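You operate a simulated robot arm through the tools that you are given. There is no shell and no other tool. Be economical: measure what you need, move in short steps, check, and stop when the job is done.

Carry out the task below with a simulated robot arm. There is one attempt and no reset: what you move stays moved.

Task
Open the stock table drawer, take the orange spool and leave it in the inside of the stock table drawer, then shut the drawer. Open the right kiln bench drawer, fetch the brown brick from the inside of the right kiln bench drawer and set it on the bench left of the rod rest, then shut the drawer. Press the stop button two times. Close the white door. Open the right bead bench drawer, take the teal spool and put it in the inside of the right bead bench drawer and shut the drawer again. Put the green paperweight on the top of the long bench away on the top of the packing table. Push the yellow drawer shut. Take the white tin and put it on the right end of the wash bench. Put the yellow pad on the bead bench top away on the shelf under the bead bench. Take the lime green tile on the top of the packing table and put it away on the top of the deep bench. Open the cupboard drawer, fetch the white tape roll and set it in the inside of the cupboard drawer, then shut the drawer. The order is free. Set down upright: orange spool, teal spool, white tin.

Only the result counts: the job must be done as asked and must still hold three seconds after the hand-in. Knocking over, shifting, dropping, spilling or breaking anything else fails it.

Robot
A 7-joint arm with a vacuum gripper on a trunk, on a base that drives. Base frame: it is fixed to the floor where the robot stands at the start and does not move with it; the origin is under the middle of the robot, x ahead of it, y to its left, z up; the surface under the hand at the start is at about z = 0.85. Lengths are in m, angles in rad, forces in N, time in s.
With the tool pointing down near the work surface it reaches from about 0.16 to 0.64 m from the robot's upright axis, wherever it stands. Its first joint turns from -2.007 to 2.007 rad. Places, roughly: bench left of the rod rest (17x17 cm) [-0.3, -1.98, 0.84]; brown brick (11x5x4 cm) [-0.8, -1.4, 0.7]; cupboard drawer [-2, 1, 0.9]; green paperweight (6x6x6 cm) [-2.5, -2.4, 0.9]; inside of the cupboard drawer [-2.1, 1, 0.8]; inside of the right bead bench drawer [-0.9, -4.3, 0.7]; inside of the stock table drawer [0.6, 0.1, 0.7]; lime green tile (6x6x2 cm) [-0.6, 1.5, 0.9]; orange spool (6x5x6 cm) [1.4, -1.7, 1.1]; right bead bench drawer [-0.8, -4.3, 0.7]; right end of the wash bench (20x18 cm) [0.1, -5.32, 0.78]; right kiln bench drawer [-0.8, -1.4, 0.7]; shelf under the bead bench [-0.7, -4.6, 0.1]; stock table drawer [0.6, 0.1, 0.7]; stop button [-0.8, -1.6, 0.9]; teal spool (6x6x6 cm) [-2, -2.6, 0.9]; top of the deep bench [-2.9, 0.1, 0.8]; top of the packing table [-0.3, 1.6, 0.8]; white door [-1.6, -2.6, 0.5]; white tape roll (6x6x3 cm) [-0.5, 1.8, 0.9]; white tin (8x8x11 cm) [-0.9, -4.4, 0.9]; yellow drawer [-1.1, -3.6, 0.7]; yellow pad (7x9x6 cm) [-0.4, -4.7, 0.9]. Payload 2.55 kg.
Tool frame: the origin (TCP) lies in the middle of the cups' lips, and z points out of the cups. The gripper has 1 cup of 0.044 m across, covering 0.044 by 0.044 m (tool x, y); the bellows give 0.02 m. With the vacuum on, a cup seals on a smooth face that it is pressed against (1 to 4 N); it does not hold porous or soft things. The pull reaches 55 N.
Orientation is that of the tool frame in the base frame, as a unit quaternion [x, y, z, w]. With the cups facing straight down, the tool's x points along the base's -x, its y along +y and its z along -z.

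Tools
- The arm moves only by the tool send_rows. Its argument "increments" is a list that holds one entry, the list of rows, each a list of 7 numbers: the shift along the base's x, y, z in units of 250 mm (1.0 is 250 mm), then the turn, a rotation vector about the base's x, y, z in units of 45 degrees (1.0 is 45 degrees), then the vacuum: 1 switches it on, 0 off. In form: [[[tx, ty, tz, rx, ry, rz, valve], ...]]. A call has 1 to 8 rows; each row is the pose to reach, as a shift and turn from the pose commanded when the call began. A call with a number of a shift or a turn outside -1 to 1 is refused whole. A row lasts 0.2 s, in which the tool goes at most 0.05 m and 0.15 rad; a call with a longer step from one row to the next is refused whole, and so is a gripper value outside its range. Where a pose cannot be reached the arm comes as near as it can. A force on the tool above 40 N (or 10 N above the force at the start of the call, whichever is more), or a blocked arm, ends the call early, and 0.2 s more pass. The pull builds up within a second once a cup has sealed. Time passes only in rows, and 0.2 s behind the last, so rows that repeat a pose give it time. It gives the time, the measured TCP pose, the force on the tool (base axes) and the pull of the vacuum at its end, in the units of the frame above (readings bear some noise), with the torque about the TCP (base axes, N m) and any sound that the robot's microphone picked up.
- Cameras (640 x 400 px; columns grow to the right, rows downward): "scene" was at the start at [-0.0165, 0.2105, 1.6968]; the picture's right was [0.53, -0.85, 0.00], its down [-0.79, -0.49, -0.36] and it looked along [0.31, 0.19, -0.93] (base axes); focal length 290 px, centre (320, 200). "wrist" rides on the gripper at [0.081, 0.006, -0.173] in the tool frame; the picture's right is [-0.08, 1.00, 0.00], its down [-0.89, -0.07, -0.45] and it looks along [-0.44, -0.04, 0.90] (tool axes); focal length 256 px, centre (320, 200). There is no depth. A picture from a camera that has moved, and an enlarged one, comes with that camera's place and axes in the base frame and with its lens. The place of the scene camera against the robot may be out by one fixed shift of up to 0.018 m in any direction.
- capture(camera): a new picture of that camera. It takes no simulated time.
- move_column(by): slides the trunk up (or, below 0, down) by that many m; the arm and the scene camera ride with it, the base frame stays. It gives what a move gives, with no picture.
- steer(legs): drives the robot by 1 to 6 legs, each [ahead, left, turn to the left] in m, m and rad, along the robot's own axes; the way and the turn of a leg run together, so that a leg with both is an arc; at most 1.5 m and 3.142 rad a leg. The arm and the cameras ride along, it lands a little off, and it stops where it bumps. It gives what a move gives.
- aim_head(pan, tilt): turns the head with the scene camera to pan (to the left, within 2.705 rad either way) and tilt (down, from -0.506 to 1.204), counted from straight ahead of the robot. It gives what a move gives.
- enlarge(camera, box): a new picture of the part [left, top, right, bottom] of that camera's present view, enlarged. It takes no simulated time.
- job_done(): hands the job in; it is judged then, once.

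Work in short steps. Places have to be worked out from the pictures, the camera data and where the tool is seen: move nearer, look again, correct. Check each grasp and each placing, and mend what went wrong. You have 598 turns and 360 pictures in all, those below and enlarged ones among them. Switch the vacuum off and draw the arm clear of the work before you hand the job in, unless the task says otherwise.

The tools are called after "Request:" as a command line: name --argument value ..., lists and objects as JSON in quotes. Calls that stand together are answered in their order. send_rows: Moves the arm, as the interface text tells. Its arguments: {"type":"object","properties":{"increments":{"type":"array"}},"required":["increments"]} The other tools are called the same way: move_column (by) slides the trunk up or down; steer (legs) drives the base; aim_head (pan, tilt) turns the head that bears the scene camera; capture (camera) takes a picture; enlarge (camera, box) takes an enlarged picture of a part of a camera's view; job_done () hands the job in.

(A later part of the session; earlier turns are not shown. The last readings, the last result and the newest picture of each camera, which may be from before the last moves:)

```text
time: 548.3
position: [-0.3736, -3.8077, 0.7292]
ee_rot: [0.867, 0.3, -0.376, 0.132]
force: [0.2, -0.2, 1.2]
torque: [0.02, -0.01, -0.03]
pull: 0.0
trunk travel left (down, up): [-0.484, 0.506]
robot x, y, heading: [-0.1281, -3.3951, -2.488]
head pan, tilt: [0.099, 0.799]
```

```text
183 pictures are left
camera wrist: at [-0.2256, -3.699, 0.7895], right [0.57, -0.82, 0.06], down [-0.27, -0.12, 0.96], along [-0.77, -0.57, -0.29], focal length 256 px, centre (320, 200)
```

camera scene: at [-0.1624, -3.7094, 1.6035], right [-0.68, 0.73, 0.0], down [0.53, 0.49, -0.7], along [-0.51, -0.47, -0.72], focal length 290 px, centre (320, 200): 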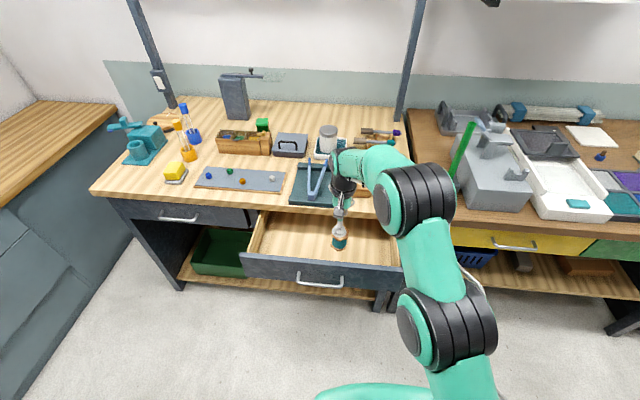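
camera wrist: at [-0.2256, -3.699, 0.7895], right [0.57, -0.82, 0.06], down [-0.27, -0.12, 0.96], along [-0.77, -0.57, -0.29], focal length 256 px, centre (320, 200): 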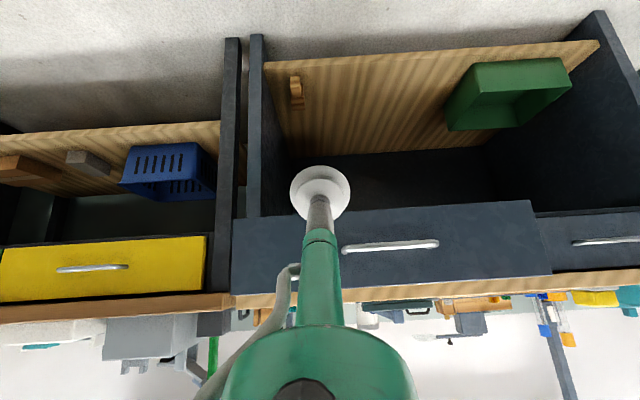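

Shift right past the handle, then drive forward to push.

Request:
steer --legs '[[0, -0.085, -0.01], [0.43, 0, 0]]'

Request:
capture --camera "wrist"

Request:
send_rows --increments '[[[-0.032, -0.024, 0, 0, 0, 0, 0], [-0.064, -0.048, 0, 0, 0, 0, 0], [-0.096, -0.072, 0, 0, 0, 0, 0], [-0.128, -0.096, 0, 0, 0, 0, 0], [-0.16, -0.12, 0, 0, 0, 0, 0], [-0.192, -0.144, 0, 0, 0, 0, 0]]]'

Request:
capture --camera "scene"

```text
time: 551.6
position: [-0.7748, -4.0036, 0.7288]
ee_rot: [0.868, 0.297, -0.376, 0.131]
force: [-0.6, -0.3, 0.2]
torque: [0.0, 0.0, -0.03]
pull: 0.0
trunk travel left (down, up): [-0.484, 0.506]
robot x, y, heading: [-0.5246, -3.5903, -2.488]
head pan, tilt: [0.099, 0.799]
```

```text
182 pictures are left
camera wrist: at [-0.6253, -3.8959, 0.7893], right [0.57, -0.82, 0.06], down [-0.27, -0.12, 0.96], along [-0.78, -0.56, -0.29], focal length 256 px, centre (320, 200)
```

wrist: 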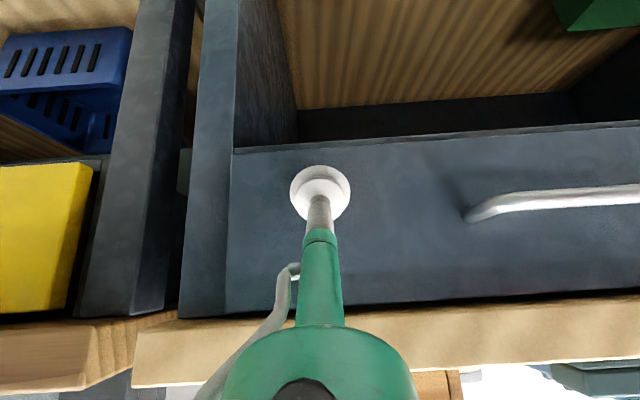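

```text
time: 552.4
position: [-0.7875, -4.0126, 0.718]
ee_rot: [0.871, 0.305, -0.364, 0.126]
force: [11.7, 5.7, -4.5]
torque: [-0.15, 0.47, 0.01]
pull: 0.1
trunk travel left (down, up): [-0.484, 0.506]
robot x, y, heading: [-0.5231, -3.589, -2.49]
head pan, tilt: [0.099, 0.799]
stopped in row 4: the force on the tool passed its limit at 45 N (the readings are from after the stop); the commanded pose is now the measured one
```

```text
181 pictures are left
camera scene: at [-0.4314, -3.7464, 1.4083], right [-0.68, 0.73, 0.0], down [0.52, 0.49, -0.7], along [-0.51, -0.48, -0.72], focal length 290 px, centre (320, 200)
```

scene: 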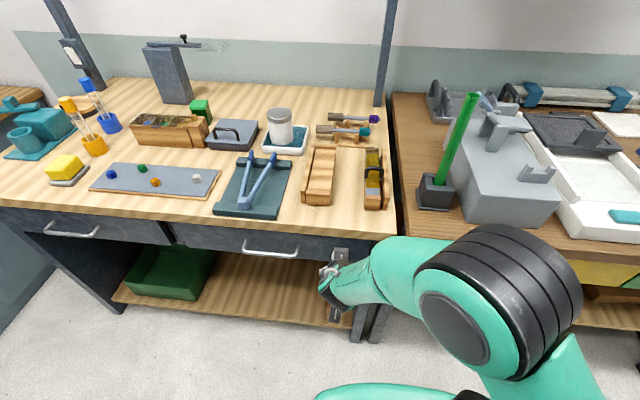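

The bead drawer is shut. Next the white tin. I back off, raise and turn the tool down.

Request:
steer --legs '[[-0.25, 0, 0]]'

Request:
move_column --by 0.4

Request:
send_rows --increments '[[[0, 0, 0, 0.1, -0.133, 0, 0], [0, 0, 0, 0.2, -0.267, 0, 0], [0, 0, 0, 0.3, -0.4, 0, 0], [0, 0, 0, 0.4, -0.533, 0, 0], [0, 0, 0, 0.5, -0.667, 0, 0], [0, 0, 0, 0.6, -0.8, 0, 0]]]'

```text
time: 554.3
position: [-0.5905, -3.8599, 0.7218]
ee_rot: [0.871, 0.3, -0.368, 0.127]
force: [0.5, 0.5, -0.4]
torque: [0.02, 0.0, 0.0]
pull: 0.1
trunk travel left (down, up): [-0.484, 0.506]
robot x, y, heading: [-0.3247, -3.4377, -2.496]
head pan, tilt: [0.099, 0.799]
```

```text
time: 558.1
position: [-0.5905, -3.8596, 1.1225]
ee_rot: [0.871, 0.3, -0.369, 0.126]
force: [0.0, 0.1, 0.5]
torque: [0.0, 0.0, -0.01]
pull: 0.0
trunk travel left (down, up): [-0.884, 0.106]
robot x, y, heading: [-0.3226, -3.4393, -2.495]
head pan, tilt: [0.099, 0.799]
```

```text
time: 559.5
position: [-0.59, -3.8599, 1.12]
ee_rot: [0.946, 0.323, -0.004, 0.009]
force: [-0.6, -0.2, 0.9]
torque: [0.0, -0.01, 0.04]
pull: 0.1
trunk travel left (down, up): [-0.884, 0.106]
robot x, y, heading: [-0.3165, -3.4364, -2.49]
head pan, tilt: [0.099, 0.799]
```

I drive nearer the tin with the hand high and look.

Request:
move_column --by 0.1

Request:
steer --legs '[[0.33, 0.2, -0.005]]'

Request:
capture --camera "wrist"

Request:
capture --camera "scene"

```text
time: 560.8
position: [-0.5897, -3.8602, 1.2199]
ee_rot: [0.946, 0.323, -0.005, 0.008]
force: [-0.4, 0.5, -0.3]
torque: [0.02, -0.01, 0.01]
pull: 0.1
trunk travel left (down, up): [-0.984, 0.006]
robot x, y, heading: [-0.3233, -3.4355, -2.493]
head pan, tilt: [0.099, 0.799]
```

```text
time: 563.3
position: [-0.7382, -4.2235, 1.2222]
ee_rot: [0.946, 0.323, -0.006, 0.008]
force: [0.0, 0.7, 0.1]
torque: [0.03, 0.01, 0.01]
pull: 0.2
trunk travel left (down, up): [-0.984, 0.006]
robot x, y, heading: [-0.4701, -3.7985, -2.494]
head pan, tilt: [0.099, 0.799]
```

```text
180 pictures are left
camera wrist: at [-0.6681, -4.1733, 1.3943], right [0.55, -0.84, 0.01], down [-0.75, -0.48, 0.46], along [-0.38, -0.26, -0.89], focal length 256 px, centre (320, 200)
```

wrist: 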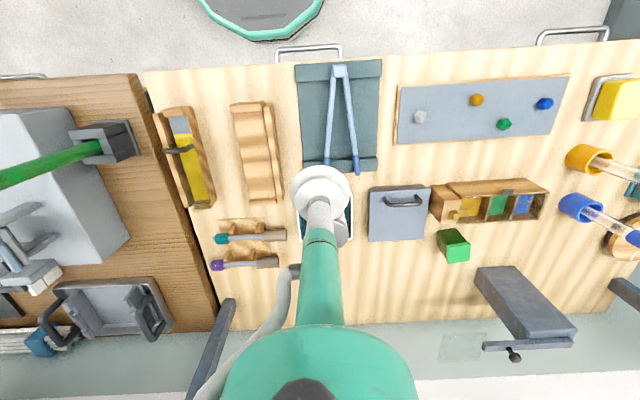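

```text
179 pictures are left
camera scene: at [-0.3784, -3.9544, 1.9085], right [-0.68, 0.73, 0.0], down [0.53, 0.49, -0.7], along [-0.51, -0.47, -0.72], focal length 290 px, centre (320, 200)
```

scene: 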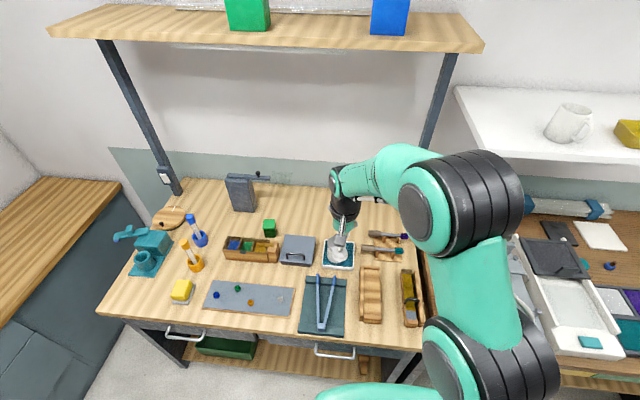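

Zoom on the tin.

Request:
enlarge --camera "scene" --box '[270, 190, 430, 290]'

Request:
enlarge --camera "wrist" --box '[220, 130, 460, 280]'

```text
4.00 times, centred on (350, 240) of scene
camera zoom: at [-0.3784, -3.9544, 1.9085], right [-0.68, 0.73, 0.0], down [0.53, 0.49, -0.7], along [-0.51, -0.47, -0.72], focal length 1160 px, centre (200, 40)
```

zoom: 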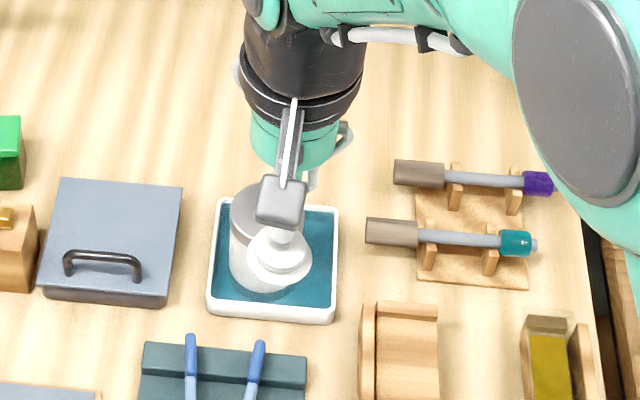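

```text
2.67 times, centred on (340, 205) of wrist
camera zoom: at [-0.6681, -4.1733, 1.3943], right [0.55, -0.84, 0.01], down [-0.75, -0.48, 0.46], along [-0.38, -0.26, -0.89], focal length 683 px, centre (267, 187)
```

zoom: 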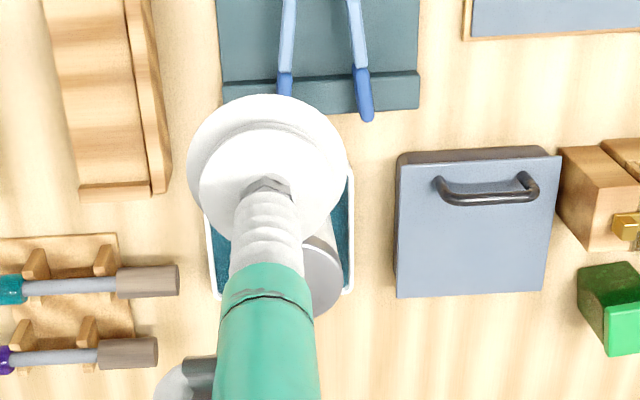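

Tin axis at about u=2.948, v=-3.343, top≈0.965. I drive closer, then move over it.

Request:
steer --legs '[[0.12, 0.08, 0]]'

Request:
capture --camera "wrist"

```text
time: 564.6
position: [-0.7845, -4.3577, 1.2223]
ee_rot: [0.946, 0.324, -0.006, 0.009]
force: [-0.8, 0.0, 0.3]
torque: [0.02, 0.0, -0.02]
pull: 0.1
trunk travel left (down, up): [-0.984, 0.006]
robot x, y, heading: [-0.514, -3.9349, -2.492]
head pan, tilt: [0.099, 0.799]
```

```text
176 pictures are left
camera wrist: at [-0.7143, -4.3086, 1.3947], right [0.55, -0.84, 0.01], down [-0.75, -0.48, 0.46], along [-0.38, -0.26, -0.89], focal length 256 px, centre (320, 200)
```

wrist: 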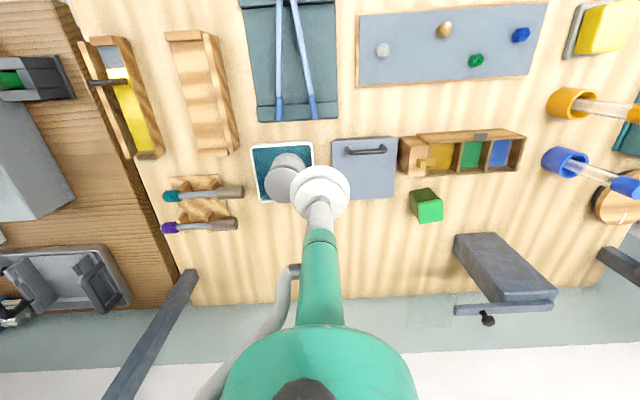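

Move over the tin (du≈-0.068, dv≈-0.094) and lower the trunk.

Request:
send_rows --increments '[[[-0.16, -0.003, 0, 0, 0, 0, 0], [-0.32, -0.006, 0, 0, 0, 0, 0], [-0.464, -0.008, 0, 0, -0.01, 0, 0], [-0.464, -0.008, 0, 0, -0.01, 0, 0]]]'

Request:
move_column --by -0.17

Request:
enlarge --camera "wrist" --box '[200, 90, 440, 240]'

Request:
enlarge --camera "scene" --box '[270, 190, 430, 290]'

```text
time: 565.6
position: [-0.8994, -4.3601, 1.2218]
ee_rot: [0.946, 0.324, -0.002, 0.009]
force: [0.2, 0.1, 0.2]
torque: [-0.02, 0.02, 0.02]
pull: 0.0
trunk travel left (down, up): [-0.984, 0.006]
robot x, y, heading: [-0.5175, -3.9351, -2.489]
head pan, tilt: [0.099, 0.799]
```

```text
time: 567.6
position: [-0.8987, -4.3612, 1.0515]
ee_rot: [0.946, 0.324, -0.002, 0.01]
force: [-0.5, -0.2, 0.8]
torque: [-0.04, -0.03, 0.0]
pull: 0.0
trunk travel left (down, up): [-0.814, 0.176]
robot x, y, heading: [-0.5146, -3.9365, -2.495]
head pan, tilt: [0.099, 0.799]
```

```text
2.67 times, centred on (320, 165) of wrist
camera zoom: at [-0.8297, -4.3123, 1.2247], right [0.55, -0.84, 0.02], down [-0.75, -0.48, 0.45], along [-0.37, -0.26, -0.89], focal length 683 px, centre (320, 293)
```

zoom: 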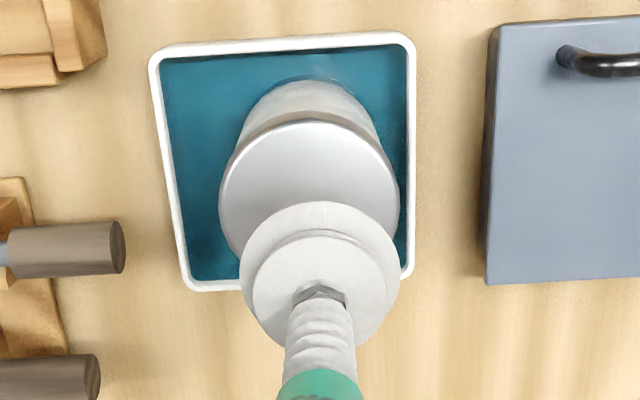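

```text
4.00 times, centred on (350, 240) of scene
camera zoom: at [-0.4251, -4.0901, 1.7385], right [-0.68, 0.73, 0.0], down [0.53, 0.49, -0.7], along [-0.51, -0.47, -0.72], focal length 1160 px, centre (200, 40)
```

zoom: 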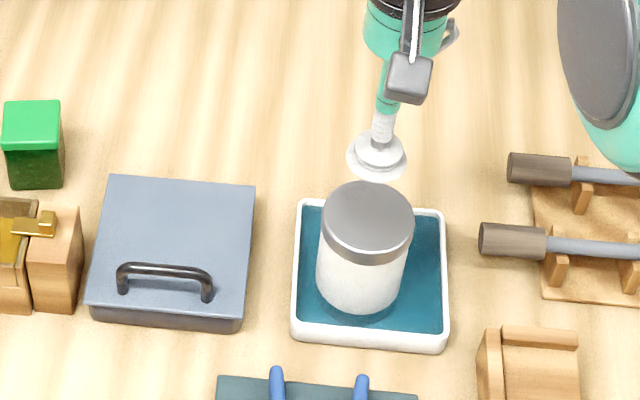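

Offset ~(-4 mm u, -10 mm v). I correct and descend with vacuum.

Request:
send_rows --increments '[[[-0.042, -0.011, -0.1, 0, 0, 0, 1], [-0.042, -0.011, -0.22, 0, 0, 0, 1], [-0.042, -0.011, -0.28, 0, 0, 0, 1], [-0.042, -0.011, -0.32, 0, 0, 0, 1], [-0.042, -0.011, -0.36, 0, 0, 0, 1], [-0.042, -0.011, -0.39, 0, 0, 0, 1], [-0.042, -0.011, -0.42, 0, 0, 0, 1], [-0.042, -0.011, -0.45, 0, 0, 0, 1]]]'

Request:
enlarge --camera "wrist" --box '[200, 90, 440, 240]'

```text
time: 569.1
position: [-0.9142, -4.3687, 0.957]
ee_rot: [0.946, 0.324, -0.011, 0.015]
force: [4.3, 3.3, 17.8]
torque: [0.76, -0.02, -0.15]
pull: 54.4
trunk travel left (down, up): [-0.814, 0.176]
robot x, y, heading: [-0.5155, -3.9397, -2.487]
head pan, tilt: [0.099, 0.799]
stopped in row 7: the force on the tool passed its limit at 41 N (the readings are from after the stop); the commanded pose is now the measured one
```

```text
2.67 times, centred on (320, 165) of wrist
camera zoom: at [-0.8426, -4.3178, 1.1296], right [0.55, -0.84, 0.02], down [-0.74, -0.48, 0.47], along [-0.38, -0.28, -0.88], focal length 683 px, centre (320, 293)
```

zoom: 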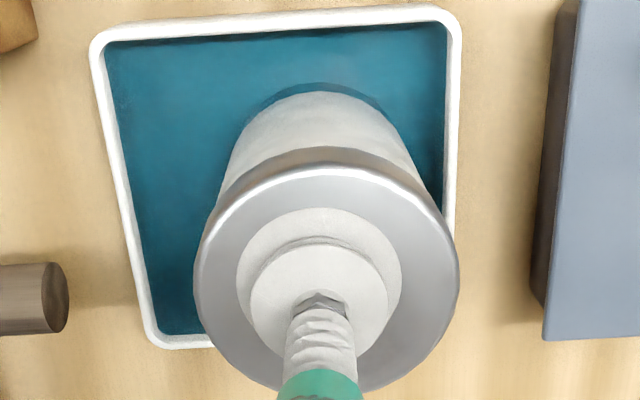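

Sealed near the centre. Lift by trunk 0.17.

Request:
move_column --by 0.17

Request:
capture --camera "wrist"

```text
time: 571.1
position: [-0.9128, -4.3674, 1.1244]
ee_rot: [0.946, 0.324, -0.008, 0.014]
force: [0.2, -0.2, -3.0]
torque: [0.05, 0.0, 0.01]
pull: 55.0
trunk travel left (down, up): [-0.984, 0.006]
robot x, y, heading: [-0.518, -3.9382, -2.491]
head pan, tilt: [0.099, 0.799]
```

```text
172 pictures are left
camera wrist: at [-0.8424, -4.3175, 1.2962], right [0.55, -0.84, 0.02], down [-0.74, -0.48, 0.47], along [-0.38, -0.27, -0.88], focal length 256 px, centre (320, 200)
```

wrist: 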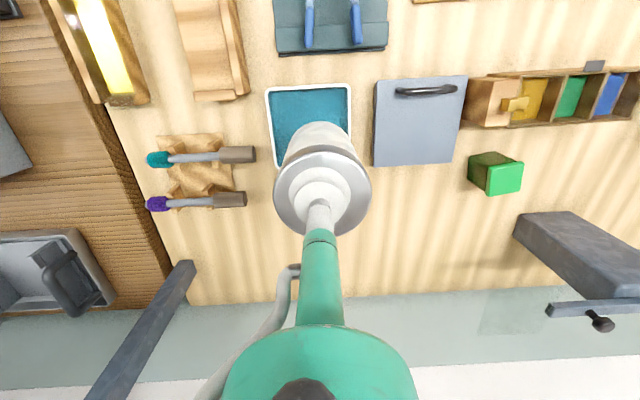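

The tin is held. The wash bench's front edge is near u≈4.09 (facing -u). I back out, turn left to face it and look.

Request:
steer --legs '[[-0.4, 0, 0]]'

Request:
steer --legs '[[0, 0, 1.566], [0.3, 0, 0]]'

Request:
aim_head --pan 0 --tilt 0.7

Request:
capture --camera "scene"

```text
time: 573.6
position: [-0.5983, -4.1265, 1.1248]
ee_rot: [0.947, 0.32, -0.009, 0.013]
force: [0.1, 0.1, -2.1]
torque: [0.07, -0.02, 0.03]
pull: 54.7
trunk travel left (down, up): [-0.984, 0.006]
robot x, y, heading: [-0.2013, -3.6937, -2.501]
head pan, tilt: [0.099, 0.799]
```

```text
time: 579.4
position: [0.4035, -4.3433, 1.1254]
ee_rot: [0.449, 0.893, 0.004, 0.016]
force: [-0.4, -0.3, -3.6]
torque: [0.02, 0.04, -0.03]
pull: 55.0
trunk travel left (down, up): [-0.984, 0.006]
robot x, y, heading: [-0.0233, -3.9365, -0.937]
head pan, tilt: [0.099, 0.799]
```

```text
time: 580.1
position: [0.4036, -4.3433, 1.1241]
ee_rot: [0.449, 0.893, 0.003, 0.016]
force: [-0.8, 0.5, -4.2]
torque: [0.03, 0.01, -0.03]
pull: 55.0
trunk travel left (down, up): [-0.984, 0.006]
robot x, y, heading: [-0.0212, -3.9348, -0.94]
head pan, tilt: [0.0, 0.7]
```

```text
171 pictures are left
camera scene: at [0.1323, -3.8501, 1.9166], right [-0.81, -0.59, 0.0], down [-0.38, 0.52, -0.76], along [0.45, -0.62, -0.64], focal length 290 px, centre (320, 200)
```

scene: 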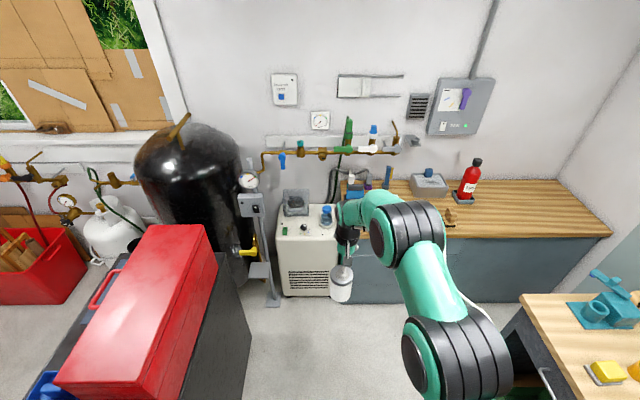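

The target (u 4.316, v -3.112) lies on the bench's front part before the red bottle. I retract the hand, strafe right, then go forward beside the bead bench's end.

Request:
send_rows --increments '[[[-0.11, 0.145, 0, 0, 0, 0, 1], [-0.22, 0.29, 0, 0, 0, 0, 1], [-0.33, 0.435, 0, 0, 0, 0, 1], [-0.42, 0.56, 0, 0, 0, 0, 1]]]'

Request:
steer --legs '[[0, -0.34, 0.012], [0.55, 0, 0]]'

Request:
capture --camera "scene"

Request:
capture --camera "wrist"

```text
time: 581.1
position: [0.2972, -4.2021, 1.1231]
ee_rot: [0.449, 0.893, 0.004, 0.017]
force: [-0.4, -0.4, -2.9]
torque: [0.0, 0.04, 0.05]
pull: 54.6
trunk travel left (down, up): [-0.984, 0.006]
robot x, y, heading: [-0.0188, -3.9366, -0.938]
head pan, tilt: [0.0, 0.7]
```

```text
time: 586.1
position: [0.3661, -4.8369, 1.1232]
ee_rot: [0.437, 0.899, 0.004, 0.015]
force: [-0.8, 0.6, -2.7]
torque: [0.05, 0.04, 0.03]
pull: 55.1
trunk travel left (down, up): [-0.984, 0.006]
robot x, y, heading: [0.0385, -4.579, -0.913]
head pan, tilt: [0.0, 0.7]
```

```text
170 pictures are left
camera scene: at [0.1902, -4.4873, 1.9167], right [-0.79, -0.61, 0.0], down [-0.39, 0.51, -0.76], along [0.47, -0.61, -0.64], focal length 290 px, centre (320, 200)
```

scene: 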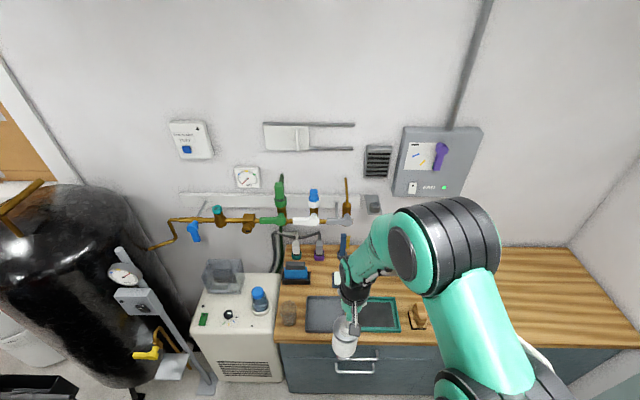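

```text
169 pictures are left
camera wrist: at [0.3172, -4.7675, 1.2955], right [0.83, 0.55, 0.02], down [0.48, -0.74, 0.47], along [0.27, -0.38, -0.88], focal length 256 px, centre (320, 200)
```

wrist: 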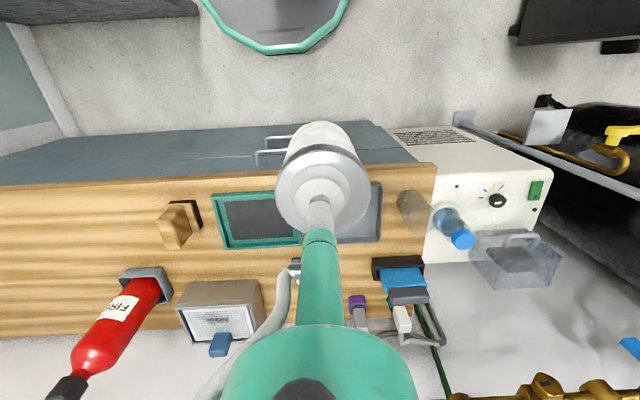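

The spot is free between the wooden plug and the extinguisher. I drive 0.17 m forward and then swing the hand right over it.

Request:
steer --legs '[[0.16, 0, -0.014]]'

Request:
capture --camera "wrist"

```text
time: 587.5
position: [0.4569, -4.9686, 1.1231]
ee_rot: [0.445, 0.895, 0.003, 0.016]
force: [0.1, -0.5, -3.1]
torque: [0.03, 0.07, 0.03]
pull: 55.1
trunk travel left (down, up): [-0.984, 0.006]
robot x, y, heading: [0.1374, -4.703, -0.929]
head pan, tilt: [0.0, 0.7]
```

```text
168 pictures are left
camera wrist: at [0.4098, -4.898, 1.2956], right [0.84, 0.54, 0.02], down [0.47, -0.75, 0.47], along [0.27, -0.38, -0.88], focal length 256 px, centre (320, 200)
```

wrist: 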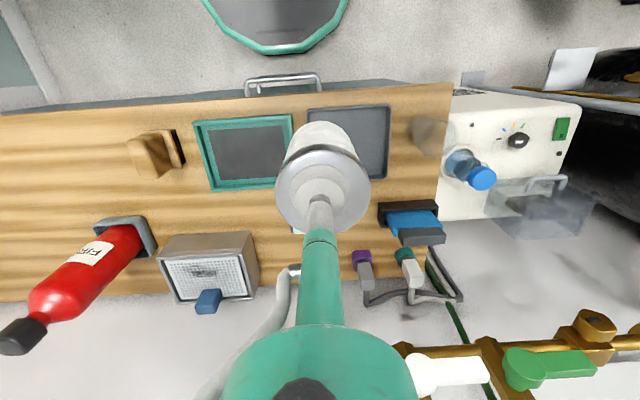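

Swing the tin to the right over the bench in two steps.

Request:
send_rows --increments '[[[-0.125, -0.121, 0, 0, 0, 0, 1], [-0.25, -0.242, 0, 0, 0, 0, 1], [-0.375, -0.363, 0, 0, 0, 0, 1], [-0.5, -0.484, 0, 0, 0, 0, 1], [-0.625, -0.605, 0, 0, 0, 0, 1], [-0.74, -0.72, 0, 0, 0, 0, 1]]]'

Request:
capture --camera "wrist"

Request:
capture --camera "scene"

```text
time: 588.9
position: [0.2698, -5.1495, 1.1219]
ee_rot: [0.444, 0.896, 0.005, 0.016]
force: [1.0, -0.5, -3.9]
torque: [0.02, 0.02, -0.02]
pull: 55.1
trunk travel left (down, up): [-0.984, 0.006]
robot x, y, heading: [0.1313, -4.7088, -0.935]
head pan, tilt: [0.0, 0.7]
```

```text
167 pictures are left
camera wrist: at [0.2226, -5.0795, 1.2943], right [0.84, 0.54, 0.02], down [0.47, -0.75, 0.46], along [0.27, -0.38, -0.89], focal length 256 px, centre (320, 200)
```

wrist: 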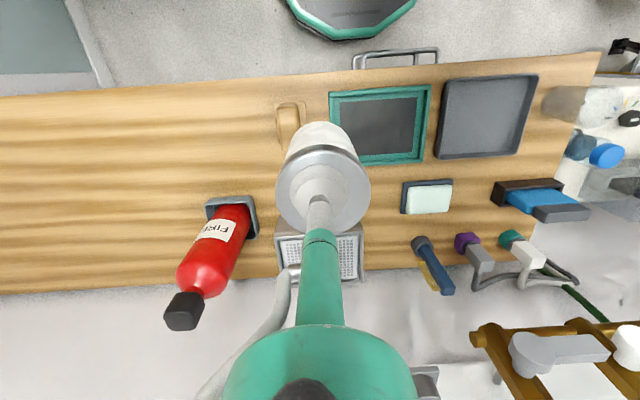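

```text
166 pictures are left
camera scene: at [0.2855, -4.6183, 1.9169], right [-0.8, -0.6, 0.0], down [-0.38, 0.52, -0.76], along [0.46, -0.61, -0.64], focal length 290 px, centre (320, 200)
```

scene: 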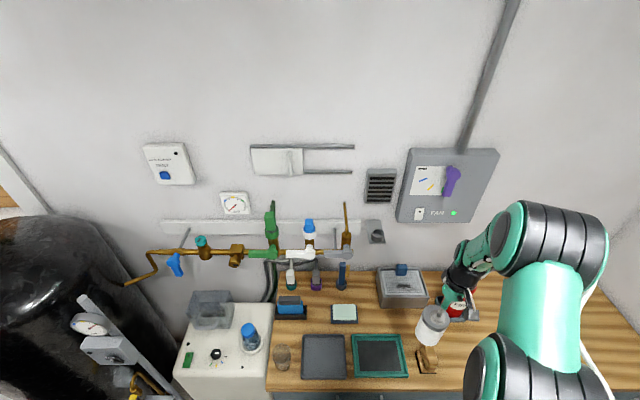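

Continue to the target, clear of extinguisher and plug.

Request:
send_rows --increments '[[[-0.115, -0.111, 0, 0, 0, 0, 1], [-0.23, -0.222, 0, 0, 0, 0, 1], [-0.345, -0.333, 0, 0, 0, 0, 1], [-0.46, -0.445, 0, 0, 0, 0, 1], [-0.575, -0.556, 0, 0, 0, 0, 1], [-0.69, -0.667, 0, 0, 0, 0, 1]]]'

Request:
capture --camera "wrist"

Request:
capture --camera "scene"

```text
time: 590.3
position: [0.0997, -5.3186, 1.1231]
ee_rot: [0.443, 0.896, 0.005, 0.015]
force: [-0.6, -1.2, -3.4]
torque: [0.04, 0.05, 0.0]
pull: 55.2
trunk travel left (down, up): [-0.984, 0.006]
robot x, y, heading: [0.1344, -4.7031, -0.928]
head pan, tilt: [0.0, 0.7]
```

```text
165 pictures are left
camera wrist: at [0.0522, -5.2478, 1.2948], right [0.84, 0.54, 0.02], down [0.47, -0.75, 0.46], along [0.27, -0.38, -0.89], focal length 256 px, centre (320, 200)
```

wrist: 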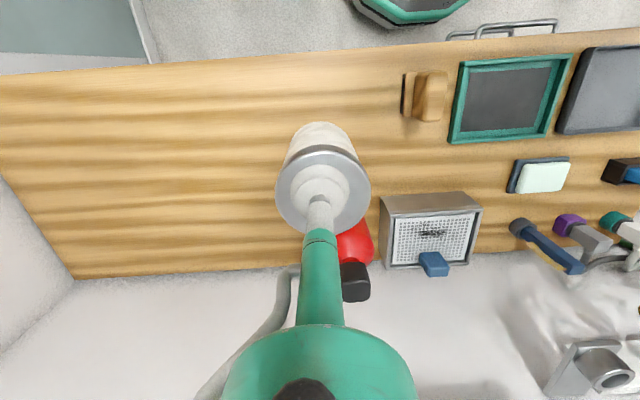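

```text
164 pictures are left
camera scene: at [0.2854, -4.619, 1.917], right [-0.8, -0.6, 0.0], down [-0.38, 0.52, -0.76], along [0.46, -0.61, -0.64], focal length 290 px, centre (320, 200)
```

scene: 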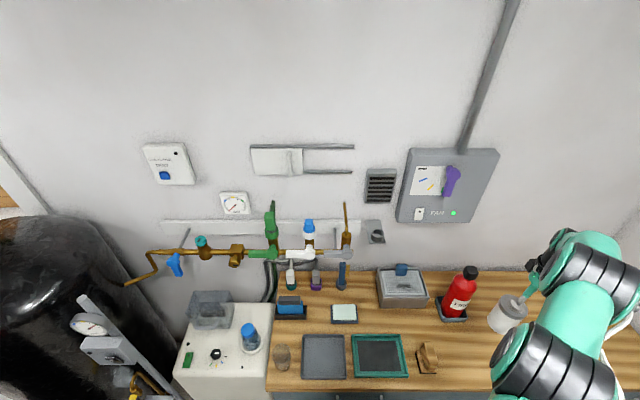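

Exactly over the target. I level the tool and lower by trunk.

Request:
send_rows --increments '[[[0, 0, 0, 0.006, 0.04, 0, 1], [0, 0, 0, 0.006, 0.04, 0, 1]]]'

Request:
move_column --by -0.2

Request:
capture --camera "wrist"

```text
time: 590.9
position: [0.1002, -5.3158, 1.1233]
ee_rot: [0.444, 0.896, -0.001, 0.001]
force: [-0.7, -0.3, -2.4]
torque: [-0.01, 0.0, 0.01]
pull: 55.1
trunk travel left (down, up): [-0.984, 0.006]
robot x, y, heading: [0.1315, -4.7075, -0.933]
head pan, tilt: [0.0, 0.7]
```

```text
time: 593.1
position: [0.1004, -5.3159, 0.9238]
ee_rot: [0.444, 0.896, -0.001, 0.001]
force: [0.0, -0.8, -2.7]
torque: [0.02, 0.01, 0.0]
pull: 54.7
trunk travel left (down, up): [-0.784, 0.206]
robot x, y, heading: [0.1321, -4.7039, -0.935]
head pan, tilt: [0.0, 0.7]
```

```text
163 pictures are left
camera wrist: at [0.0589, -5.2465, 1.0976], right [0.84, 0.54, 0.0], down [0.48, -0.75, 0.45], along [0.24, -0.38, -0.89], focal length 256 px, centre (320, 200)
```

wrist: 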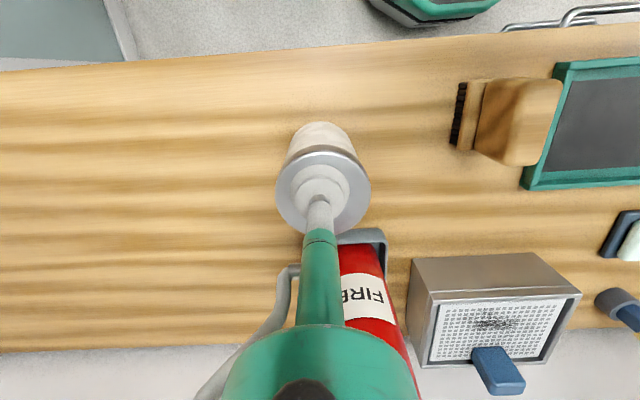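

Clear of the extinguisher stand. Lower in small steps.

Request:
send_rows --increments '[[[0, 0, -0.06, 0, 0, 0, 1], [0, 0, -0.1, 0, 0, 0, 1], [0, 0, -0.12, 0, 0, 0, 1], [0, 0, -0.14, 0, 0, 0, 1], [0, 0, -0.16, 0, 0, 0, 1], [0, 0, -0.18, 0, 0, 0, 1]]]'

```text
time: 594.6
position: [0.0992, -5.3228, 0.8888]
ee_rot: [0.445, 0.896, -0.009, 0.002]
force: [-0.2, 5.8, 16.6]
torque: [0.18, -0.43, 0.2]
pull: 55.4
trunk travel left (down, up): [-0.784, 0.206]
robot x, y, heading: [0.1363, -4.7031, -0.936]
head pan, tilt: [0.0, 0.7]
stopped in row 6: the force on the tool passed its limit at 41 N (the readings are from after the stop); the commanded pose is now the measured one
```

Contact. Release and rise.

Request:
send_rows --increments '[[[0, 0, 0.01, 0, 0, 0, 0], [0, 0, 0.02, 0, 0, 0, 0], [0, 0, 0.03, 0, 0, 0, 0], [0, 0, 0.08, 0, 0, 0, 0], [0, 0, 0.2, 0, 0, 0, 0]]]'

Request:
move_column --by 0.2

Request:
capture --camera "wrist"

```text
time: 595.8
position: [0.0979, -5.3206, 0.9341]
ee_rot: [0.445, 0.895, -0.007, 0.001]
force: [0.0, 0.1, 0.1]
torque: [-0.02, 0.03, 0.0]
pull: 0.1
trunk travel left (down, up): [-0.784, 0.206]
robot x, y, heading: [0.1347, -4.7044, -0.931]
head pan, tilt: [0.0, 0.7]
```

```text
time: 598.0
position: [0.0983, -5.3207, 1.1353]
ee_rot: [0.444, 0.896, -0.007, 0.001]
force: [0.5, 0.5, 1.3]
torque: [0.0, 0.0, -0.01]
pull: 0.1
trunk travel left (down, up): [-0.984, 0.006]
robot x, y, heading: [0.1364, -4.7063, -0.936]
head pan, tilt: [0.0, 0.7]
```

```text
162 pictures are left
camera wrist: at [0.0575, -5.2488, 1.3082], right [0.84, 0.54, -0.01], down [0.48, -0.75, 0.45], along [0.24, -0.39, -0.89], focal length 256 px, centre (320, 200)
```

wrist: 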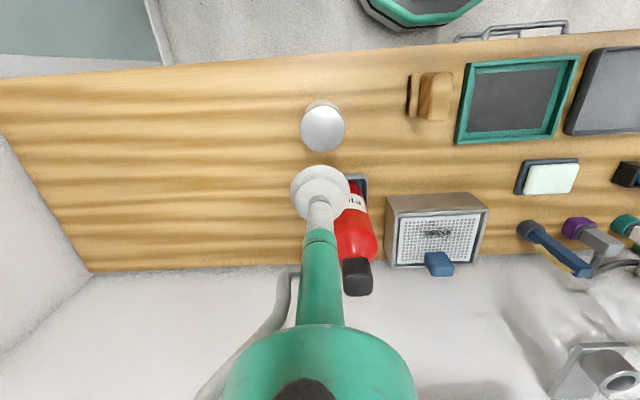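

The tin stands. I swing the arm back, back out, and turn to the bead bench for the yellow pad.

Request:
send_rows --increments '[[[0.115, 0.111, 0.03, 0, 0, 0, 0], [0.23, 0.222, 0.03, 0, 0, 0, 0], [0.345, 0.333, 0.03, 0, 0, 0, 0], [0.46, 0.445, 0.03, 0, 0, 0, 0], [0.575, 0.556, 0.03, 0, 0, 0, 0], [0.69, 0.667, 0.03, 0, 0, 0, 0], [0.8, 0.78, 0.03, 0, 0, 0, 0], [0.91, 0.89, 0.03, 0, 0, 0, 0]]]'

Request:
steer --legs '[[-0.6, 0, 0.006], [0, 0.3, 0]]'

Request:
capture --camera "scene"

```text
time: 599.8
position: [0.3287, -5.0966, 1.1413]
ee_rot: [0.445, 0.896, -0.008, 0.001]
force: [-1.3, -0.2, 0.4]
torque: [-0.02, 0.05, 0.01]
pull: 0.0
trunk travel left (down, up): [-0.984, 0.006]
robot x, y, heading: [0.1301, -4.7077, -0.931]
head pan, tilt: [0.0, 0.7]
```

```text
time: 604.9
position: [0.2108, -4.4288, 1.1415]
ee_rot: [0.438, 0.899, -0.007, 0.002]
force: [0.5, -0.6, 0.0]
torque: [0.02, -0.01, 0.01]
pull: 0.0
trunk travel left (down, up): [-0.984, 0.006]
robot x, y, heading: [0.011, -4.0392, -0.922]
head pan, tilt: [0.0, 0.7]
```

```text
161 pictures are left
camera scene: at [0.1628, -3.9486, 1.9167], right [-0.79, -0.61, 0.0], down [-0.39, 0.51, -0.76], along [0.46, -0.61, -0.64], focal length 290 px, centre (320, 200)
```

scene: 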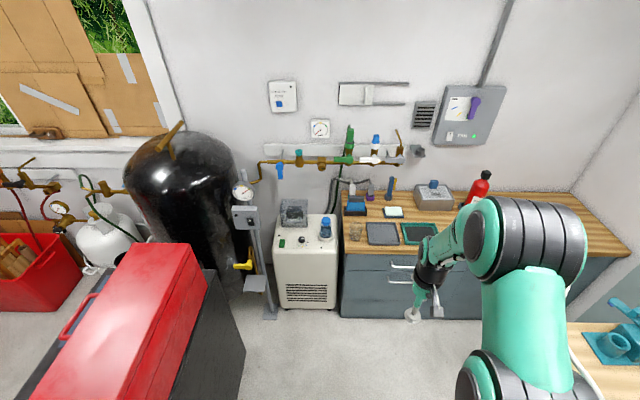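

Turn right to face the bead bench.

Request:
steer --legs '[[0, 0, -1.576]]'

Request:
aim_head --pan 0.2 --tilt 0.8

Request:
capture --camera "scene"

Request:
capture --camera "wrist"

```text
time: 609.2
position: [-0.3869, -4.22, 1.1421]
ee_rot: [0.953, 0.303, -0.007, -0.004]
force: [0.3, 0.5, -0.4]
torque: [-0.01, 0.0, 0.01]
pull: 0.1
trunk travel left (down, up): [-0.984, 0.006]
robot x, y, heading: [0.0122, -4.0365, -2.541]
head pan, tilt: [0.0, 0.7]
```

```text
time: 609.9
position: [-0.3865, -4.2204, 1.1419]
ee_rot: [0.953, 0.303, -0.006, -0.004]
force: [-0.9, -1.4, 0.6]
torque: [-0.01, -0.01, -0.01]
pull: 0.0
trunk travel left (down, up): [-0.984, 0.006]
robot x, y, heading: [0.0122, -4.041, -2.54]
head pan, tilt: [0.201, 0.799]
```

```text
160 pictures are left
camera scene: at [0.1012, -4.2053, 1.9085], right [-0.72, 0.69, 0.0], down [0.5, 0.52, -0.7], along [-0.48, -0.5, -0.72], focal length 290 px, centre (320, 200)
```

scene: 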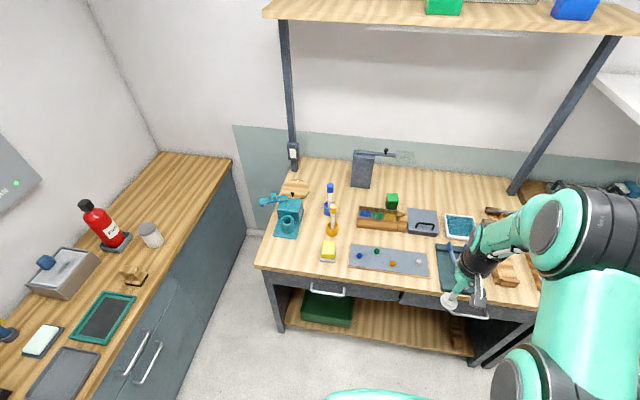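

```text
159 pictures are left
camera wrist: at [-0.3127, -4.1781, 1.3149], right [0.51, -0.86, -0.01], down [-0.76, -0.46, 0.45], along [-0.4, -0.22, -0.89], focal length 256 px, centre (320, 200)
```

wrist: 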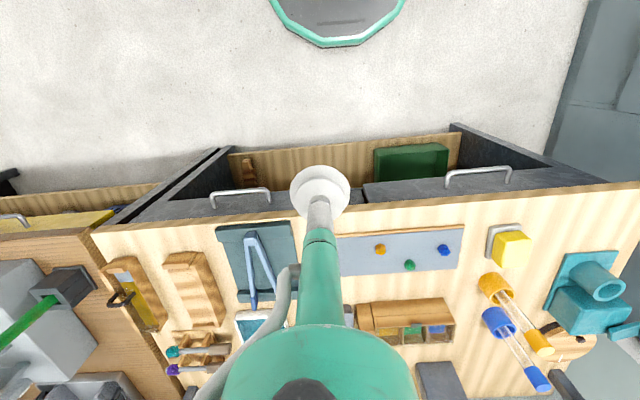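

Request:
enlarge --camera "scene" --box '[270, 190, 430, 290]'

Request:
enlarge --camera "scene" --box '[250, 260, 500, 380]'

```text
4.00 times, centred on (350, 240) of scene
camera zoom: at [0.1012, -4.2053, 1.9085], right [-0.72, 0.69, 0.0], down [0.5, 0.52, -0.7], along [-0.48, -0.5, -0.72], focal length 1160 px, centre (200, 40)
```

zoom: 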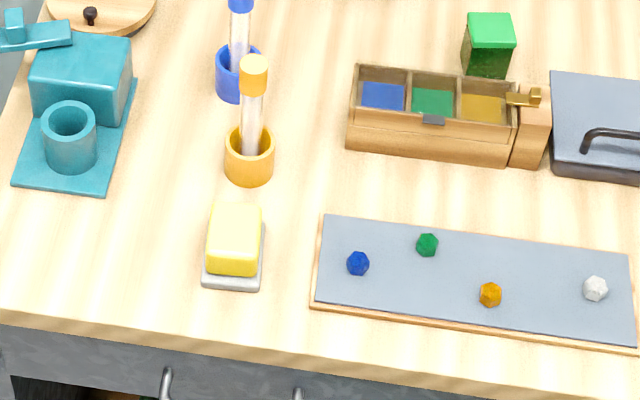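

```text
2.56 times, centred on (375, 320) of scene
camera zoom: at [0.1012, -4.2053, 1.9085], right [-0.72, 0.69, 0.0], down [0.5, 0.52, -0.7], along [-0.48, -0.5, -0.72], focal length 742 px, centre (179, -107)
```

zoom: 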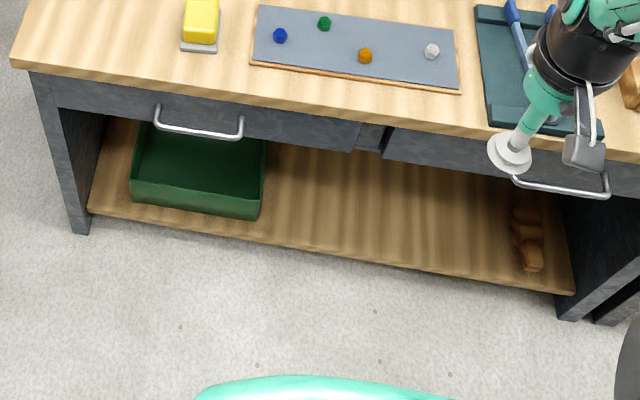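

Pad: yellow block on a grey base at u≈3.50, v≈-3.115. The shelf's free zone is u≈2.85–3.3 with its front edge at v≈-3.08. I drive so the hand comes over the pad.

Request:
steer --legs '[[0, 0.35, 0.042], [0.22, 0, 0]]'

Request:
capture --camera "wrist"

Request:
enlarge --camera "scene" --box '[270, 190, 430, 290]'

```text
time: 613.5
position: [-0.3472, -4.6589, 1.1422]
ee_rot: [0.945, 0.326, -0.007, -0.005]
force: [-0.4, -0.5, 0.0]
torque: [0.01, 0.01, 0.0]
pull: 0.1
trunk travel left (down, up): [-0.984, 0.006]
robot x, y, heading: [0.0421, -4.4609, -2.492]
head pan, tilt: [0.201, 0.799]
```

```text
156 pictures are left
camera wrist: at [-0.2753, -4.6133, 1.315], right [0.55, -0.83, -0.01], down [-0.74, -0.5, 0.45], along [-0.38, -0.24, -0.89], focal length 256 px, centre (320, 200)
```

wrist: 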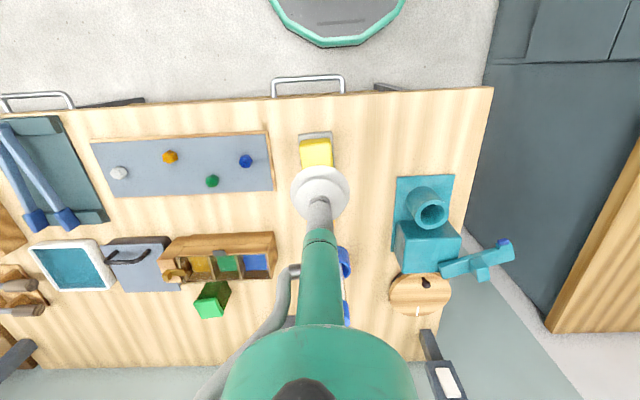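

```text
4.00 times, centred on (350, 240) of scene
camera zoom: at [0.1398, -4.6204, 1.9085], right [-0.75, 0.66, 0.0], down [0.47, 0.54, -0.7], along [-0.46, -0.53, -0.72], focal length 1160 px, centre (200, 40)
```

zoom: 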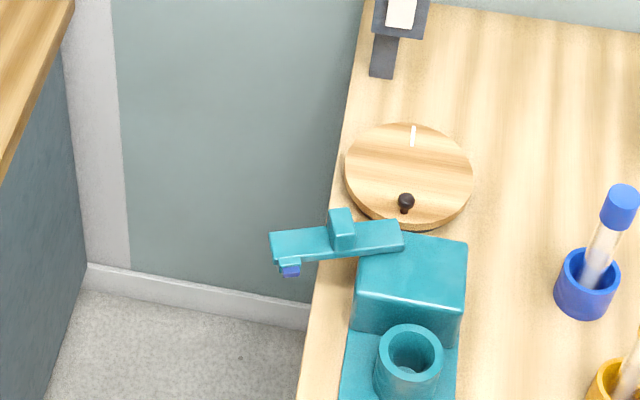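

Pad centre about 4 cm further along -v. I adjust and lower the trunk to look closer.

Request:
send_rows --increments '[[[-0.154, -0.075, 0, 0, 0, 0, 0], [-0.154, -0.075, -0.05, 0, 0, 0, 0]]]'

Request:
move_column --by -0.13

Request:
enlarge --camera "wrist" --box '[200, 90, 440, 240]'

Request:
aim_head --pan 0 --tilt 0.9

Request:
capture --camera "scene"

```text
time: 614.1
position: [-0.3853, -4.6788, 1.13]
ee_rot: [0.946, 0.325, -0.007, -0.005]
force: [1.6, -0.2, 0.1]
torque: [-0.02, 0.0, 0.01]
pull: 0.1
trunk travel left (down, up): [-0.984, 0.006]
robot x, y, heading: [0.0433, -4.4578, -2.487]
head pan, tilt: [0.201, 0.799]
```

```text
time: 615.7
position: [-0.3849, -4.6782, 0.9991]
ee_rot: [0.945, 0.326, -0.006, -0.004]
force: [0.5, 0.6, -0.6]
torque: [0.0, 0.01, -0.02]
pull: 0.0
trunk travel left (down, up): [-0.854, 0.136]
robot x, y, heading: [0.0412, -4.4597, -2.491]
head pan, tilt: [0.201, 0.799]
```

```text
2.67 times, centred on (320, 165) of wrist
camera zoom: at [-0.3133, -4.6325, 1.1721], right [0.55, -0.83, -0.01], down [-0.74, -0.5, 0.45], along [-0.38, -0.24, -0.89], focal length 683 px, centre (320, 293)
```

zoom: 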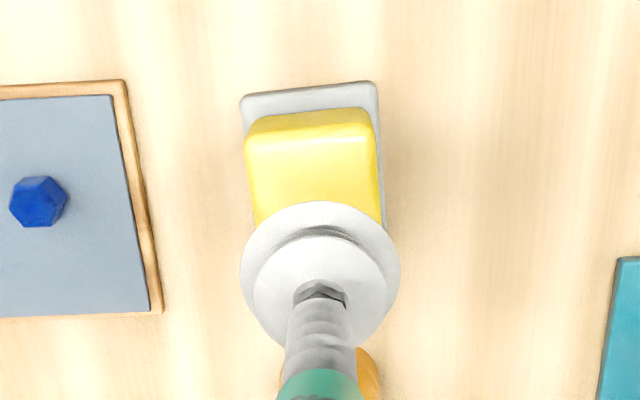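

```text
time: 616.4
position: [-0.3853, -4.6773, 0.9985]
ee_rot: [0.945, 0.326, -0.006, -0.004]
force: [0.0, 1.3, 0.7]
torque: [-0.01, 0.0, -0.02]
pull: 0.1
trunk travel left (down, up): [-0.854, 0.136]
robot x, y, heading: [0.0433, -4.4583, -2.489]
head pan, tilt: [0.0, 0.901]
```

```text
153 pictures are left
camera scene: at [0.1326, -4.6056, 1.7706], right [-0.61, 0.79, 0.0], down [0.62, 0.48, -0.62], along [-0.49, -0.38, -0.78], focal length 290 px, centre (320, 200)
```

scene: 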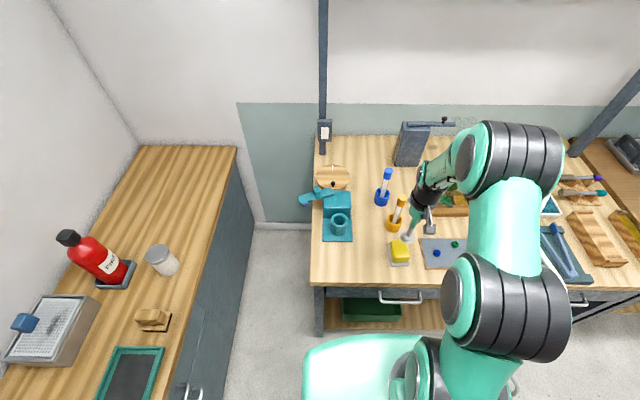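

Fine correction of 13 mm along -v, then descend with vacuum.

Request:
send_rows --increments '[[[-0.048, -0.026, -0.12, 0, 0, 0, 1], [-0.048, -0.026, -0.24, 0, 0, 0, 1], [-0.048, -0.026, -0.3, 0, 0, 0, 1], [-0.048, -0.026, -0.34, 0, 0, 0, 1], [-0.048, -0.026, -0.38, 0, 0, 0, 1], [-0.048, -0.026, -0.41, 0, 0, 0, 1], [-0.048, -0.026, -0.44, 0, 0, 0, 1]]]'

Request:
enlarge --camera "wrist" --box '[200, 90, 440, 240]'

```text
time: 618.0
position: [-0.4008, -4.6858, 0.8986]
ee_rot: [0.945, 0.326, -0.012, -0.003]
force: [6.4, 2.6, 25.1]
torque: [-0.15, -0.54, 0.1]
pull: 54.9
trunk travel left (down, up): [-0.854, 0.136]
robot x, y, heading: [0.0427, -4.4605, -2.492]
head pan, tilt: [0.0, 0.901]
stopped in row 7: the force on the tool passed its limit at 40 N (the readings are from after the stop); the commanded pose is now the measured one
```

```text
2.67 times, centred on (320, 165) of wrist
camera zoom: at [-0.3276, -4.6404, 1.0703], right [0.55, -0.83, -0.01], down [-0.73, -0.49, 0.47], along [-0.39, -0.25, -0.89], focal length 683 px, centre (320, 293)
```

zoom: 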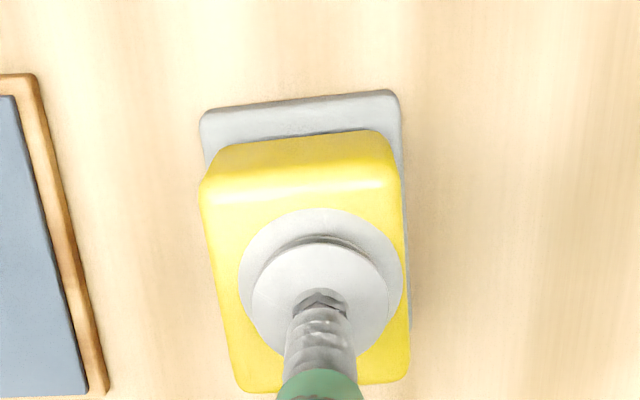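

Sealed. Lift by trunk, back out, and move right to before the shelf's free zone.

Request:
move_column --by 0.13

Request:
capture --camera "wrist"

Request:
steer --legs '[[-0.35, 0, -0.006], [0, -0.43, 0]]'

Request:
aim_head --pan 0.15 --tilt 0.9

Request:
capture --camera "scene"

```text
time: 619.6
position: [-0.4006, -4.6873, 1.0249]
ee_rot: [0.946, 0.325, -0.01, -0.004]
force: [0.5, -1.0, -0.8]
torque: [-0.03, -0.02, -0.01]
pull: 54.7
trunk travel left (down, up): [-0.984, 0.006]
robot x, y, heading: [0.0414, -4.4573, -2.492]
head pan, tilt: [0.0, 0.901]
```

```text
151 pictures are left
camera wrist: at [-0.3276, -4.6405, 1.1975], right [0.55, -0.83, -0.01], down [-0.74, -0.49, 0.46], along [-0.39, -0.25, -0.89], focal length 256 px, centre (320, 200)
```

wrist: 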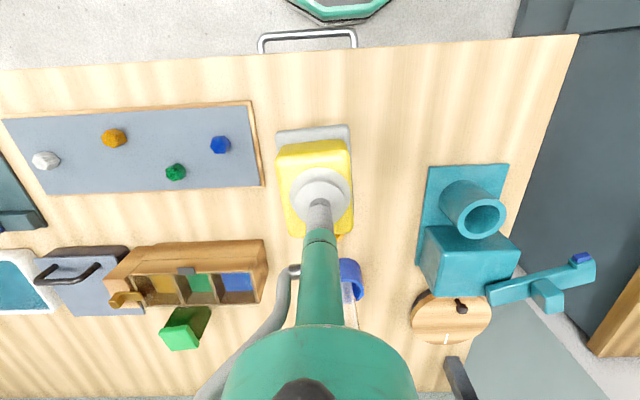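

```text
time: 624.1
position: [-0.383, -4.1398, 1.026]
ee_rot: [0.944, 0.329, -0.011, -0.003]
force: [0.0, -0.2, 0.0]
torque: [0.04, -0.05, 0.0]
pull: 55.1
trunk travel left (down, up): [-0.984, 0.006]
robot x, y, heading: [0.0585, -3.911, -2.485]
head pan, tilt: [0.0, 0.901]
```

```text
time: 624.8
position: [-0.3825, -4.1396, 1.0255]
ee_rot: [0.944, 0.329, -0.01, -0.003]
force: [0.4, -0.6, -0.6]
torque: [0.01, -0.01, 0.03]
pull: 54.8
trunk travel left (down, up): [-0.984, 0.006]
robot x, y, heading: [0.0572, -3.9116, -2.482]
head pan, tilt: [0.15, 0.901]
```

```text
150 pictures are left
camera scene: at [0.1581, -4.0636, 1.9006], right [-0.72, 0.69, 0.0], down [0.54, 0.57, -0.62], along [-0.43, -0.45, -0.78], focal length 290 px, centre (320, 200)
```

scene: 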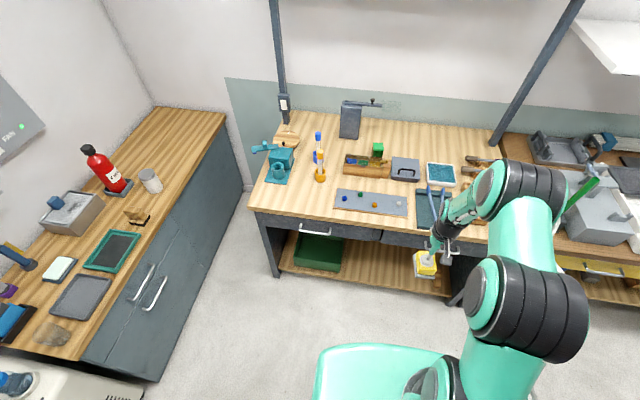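

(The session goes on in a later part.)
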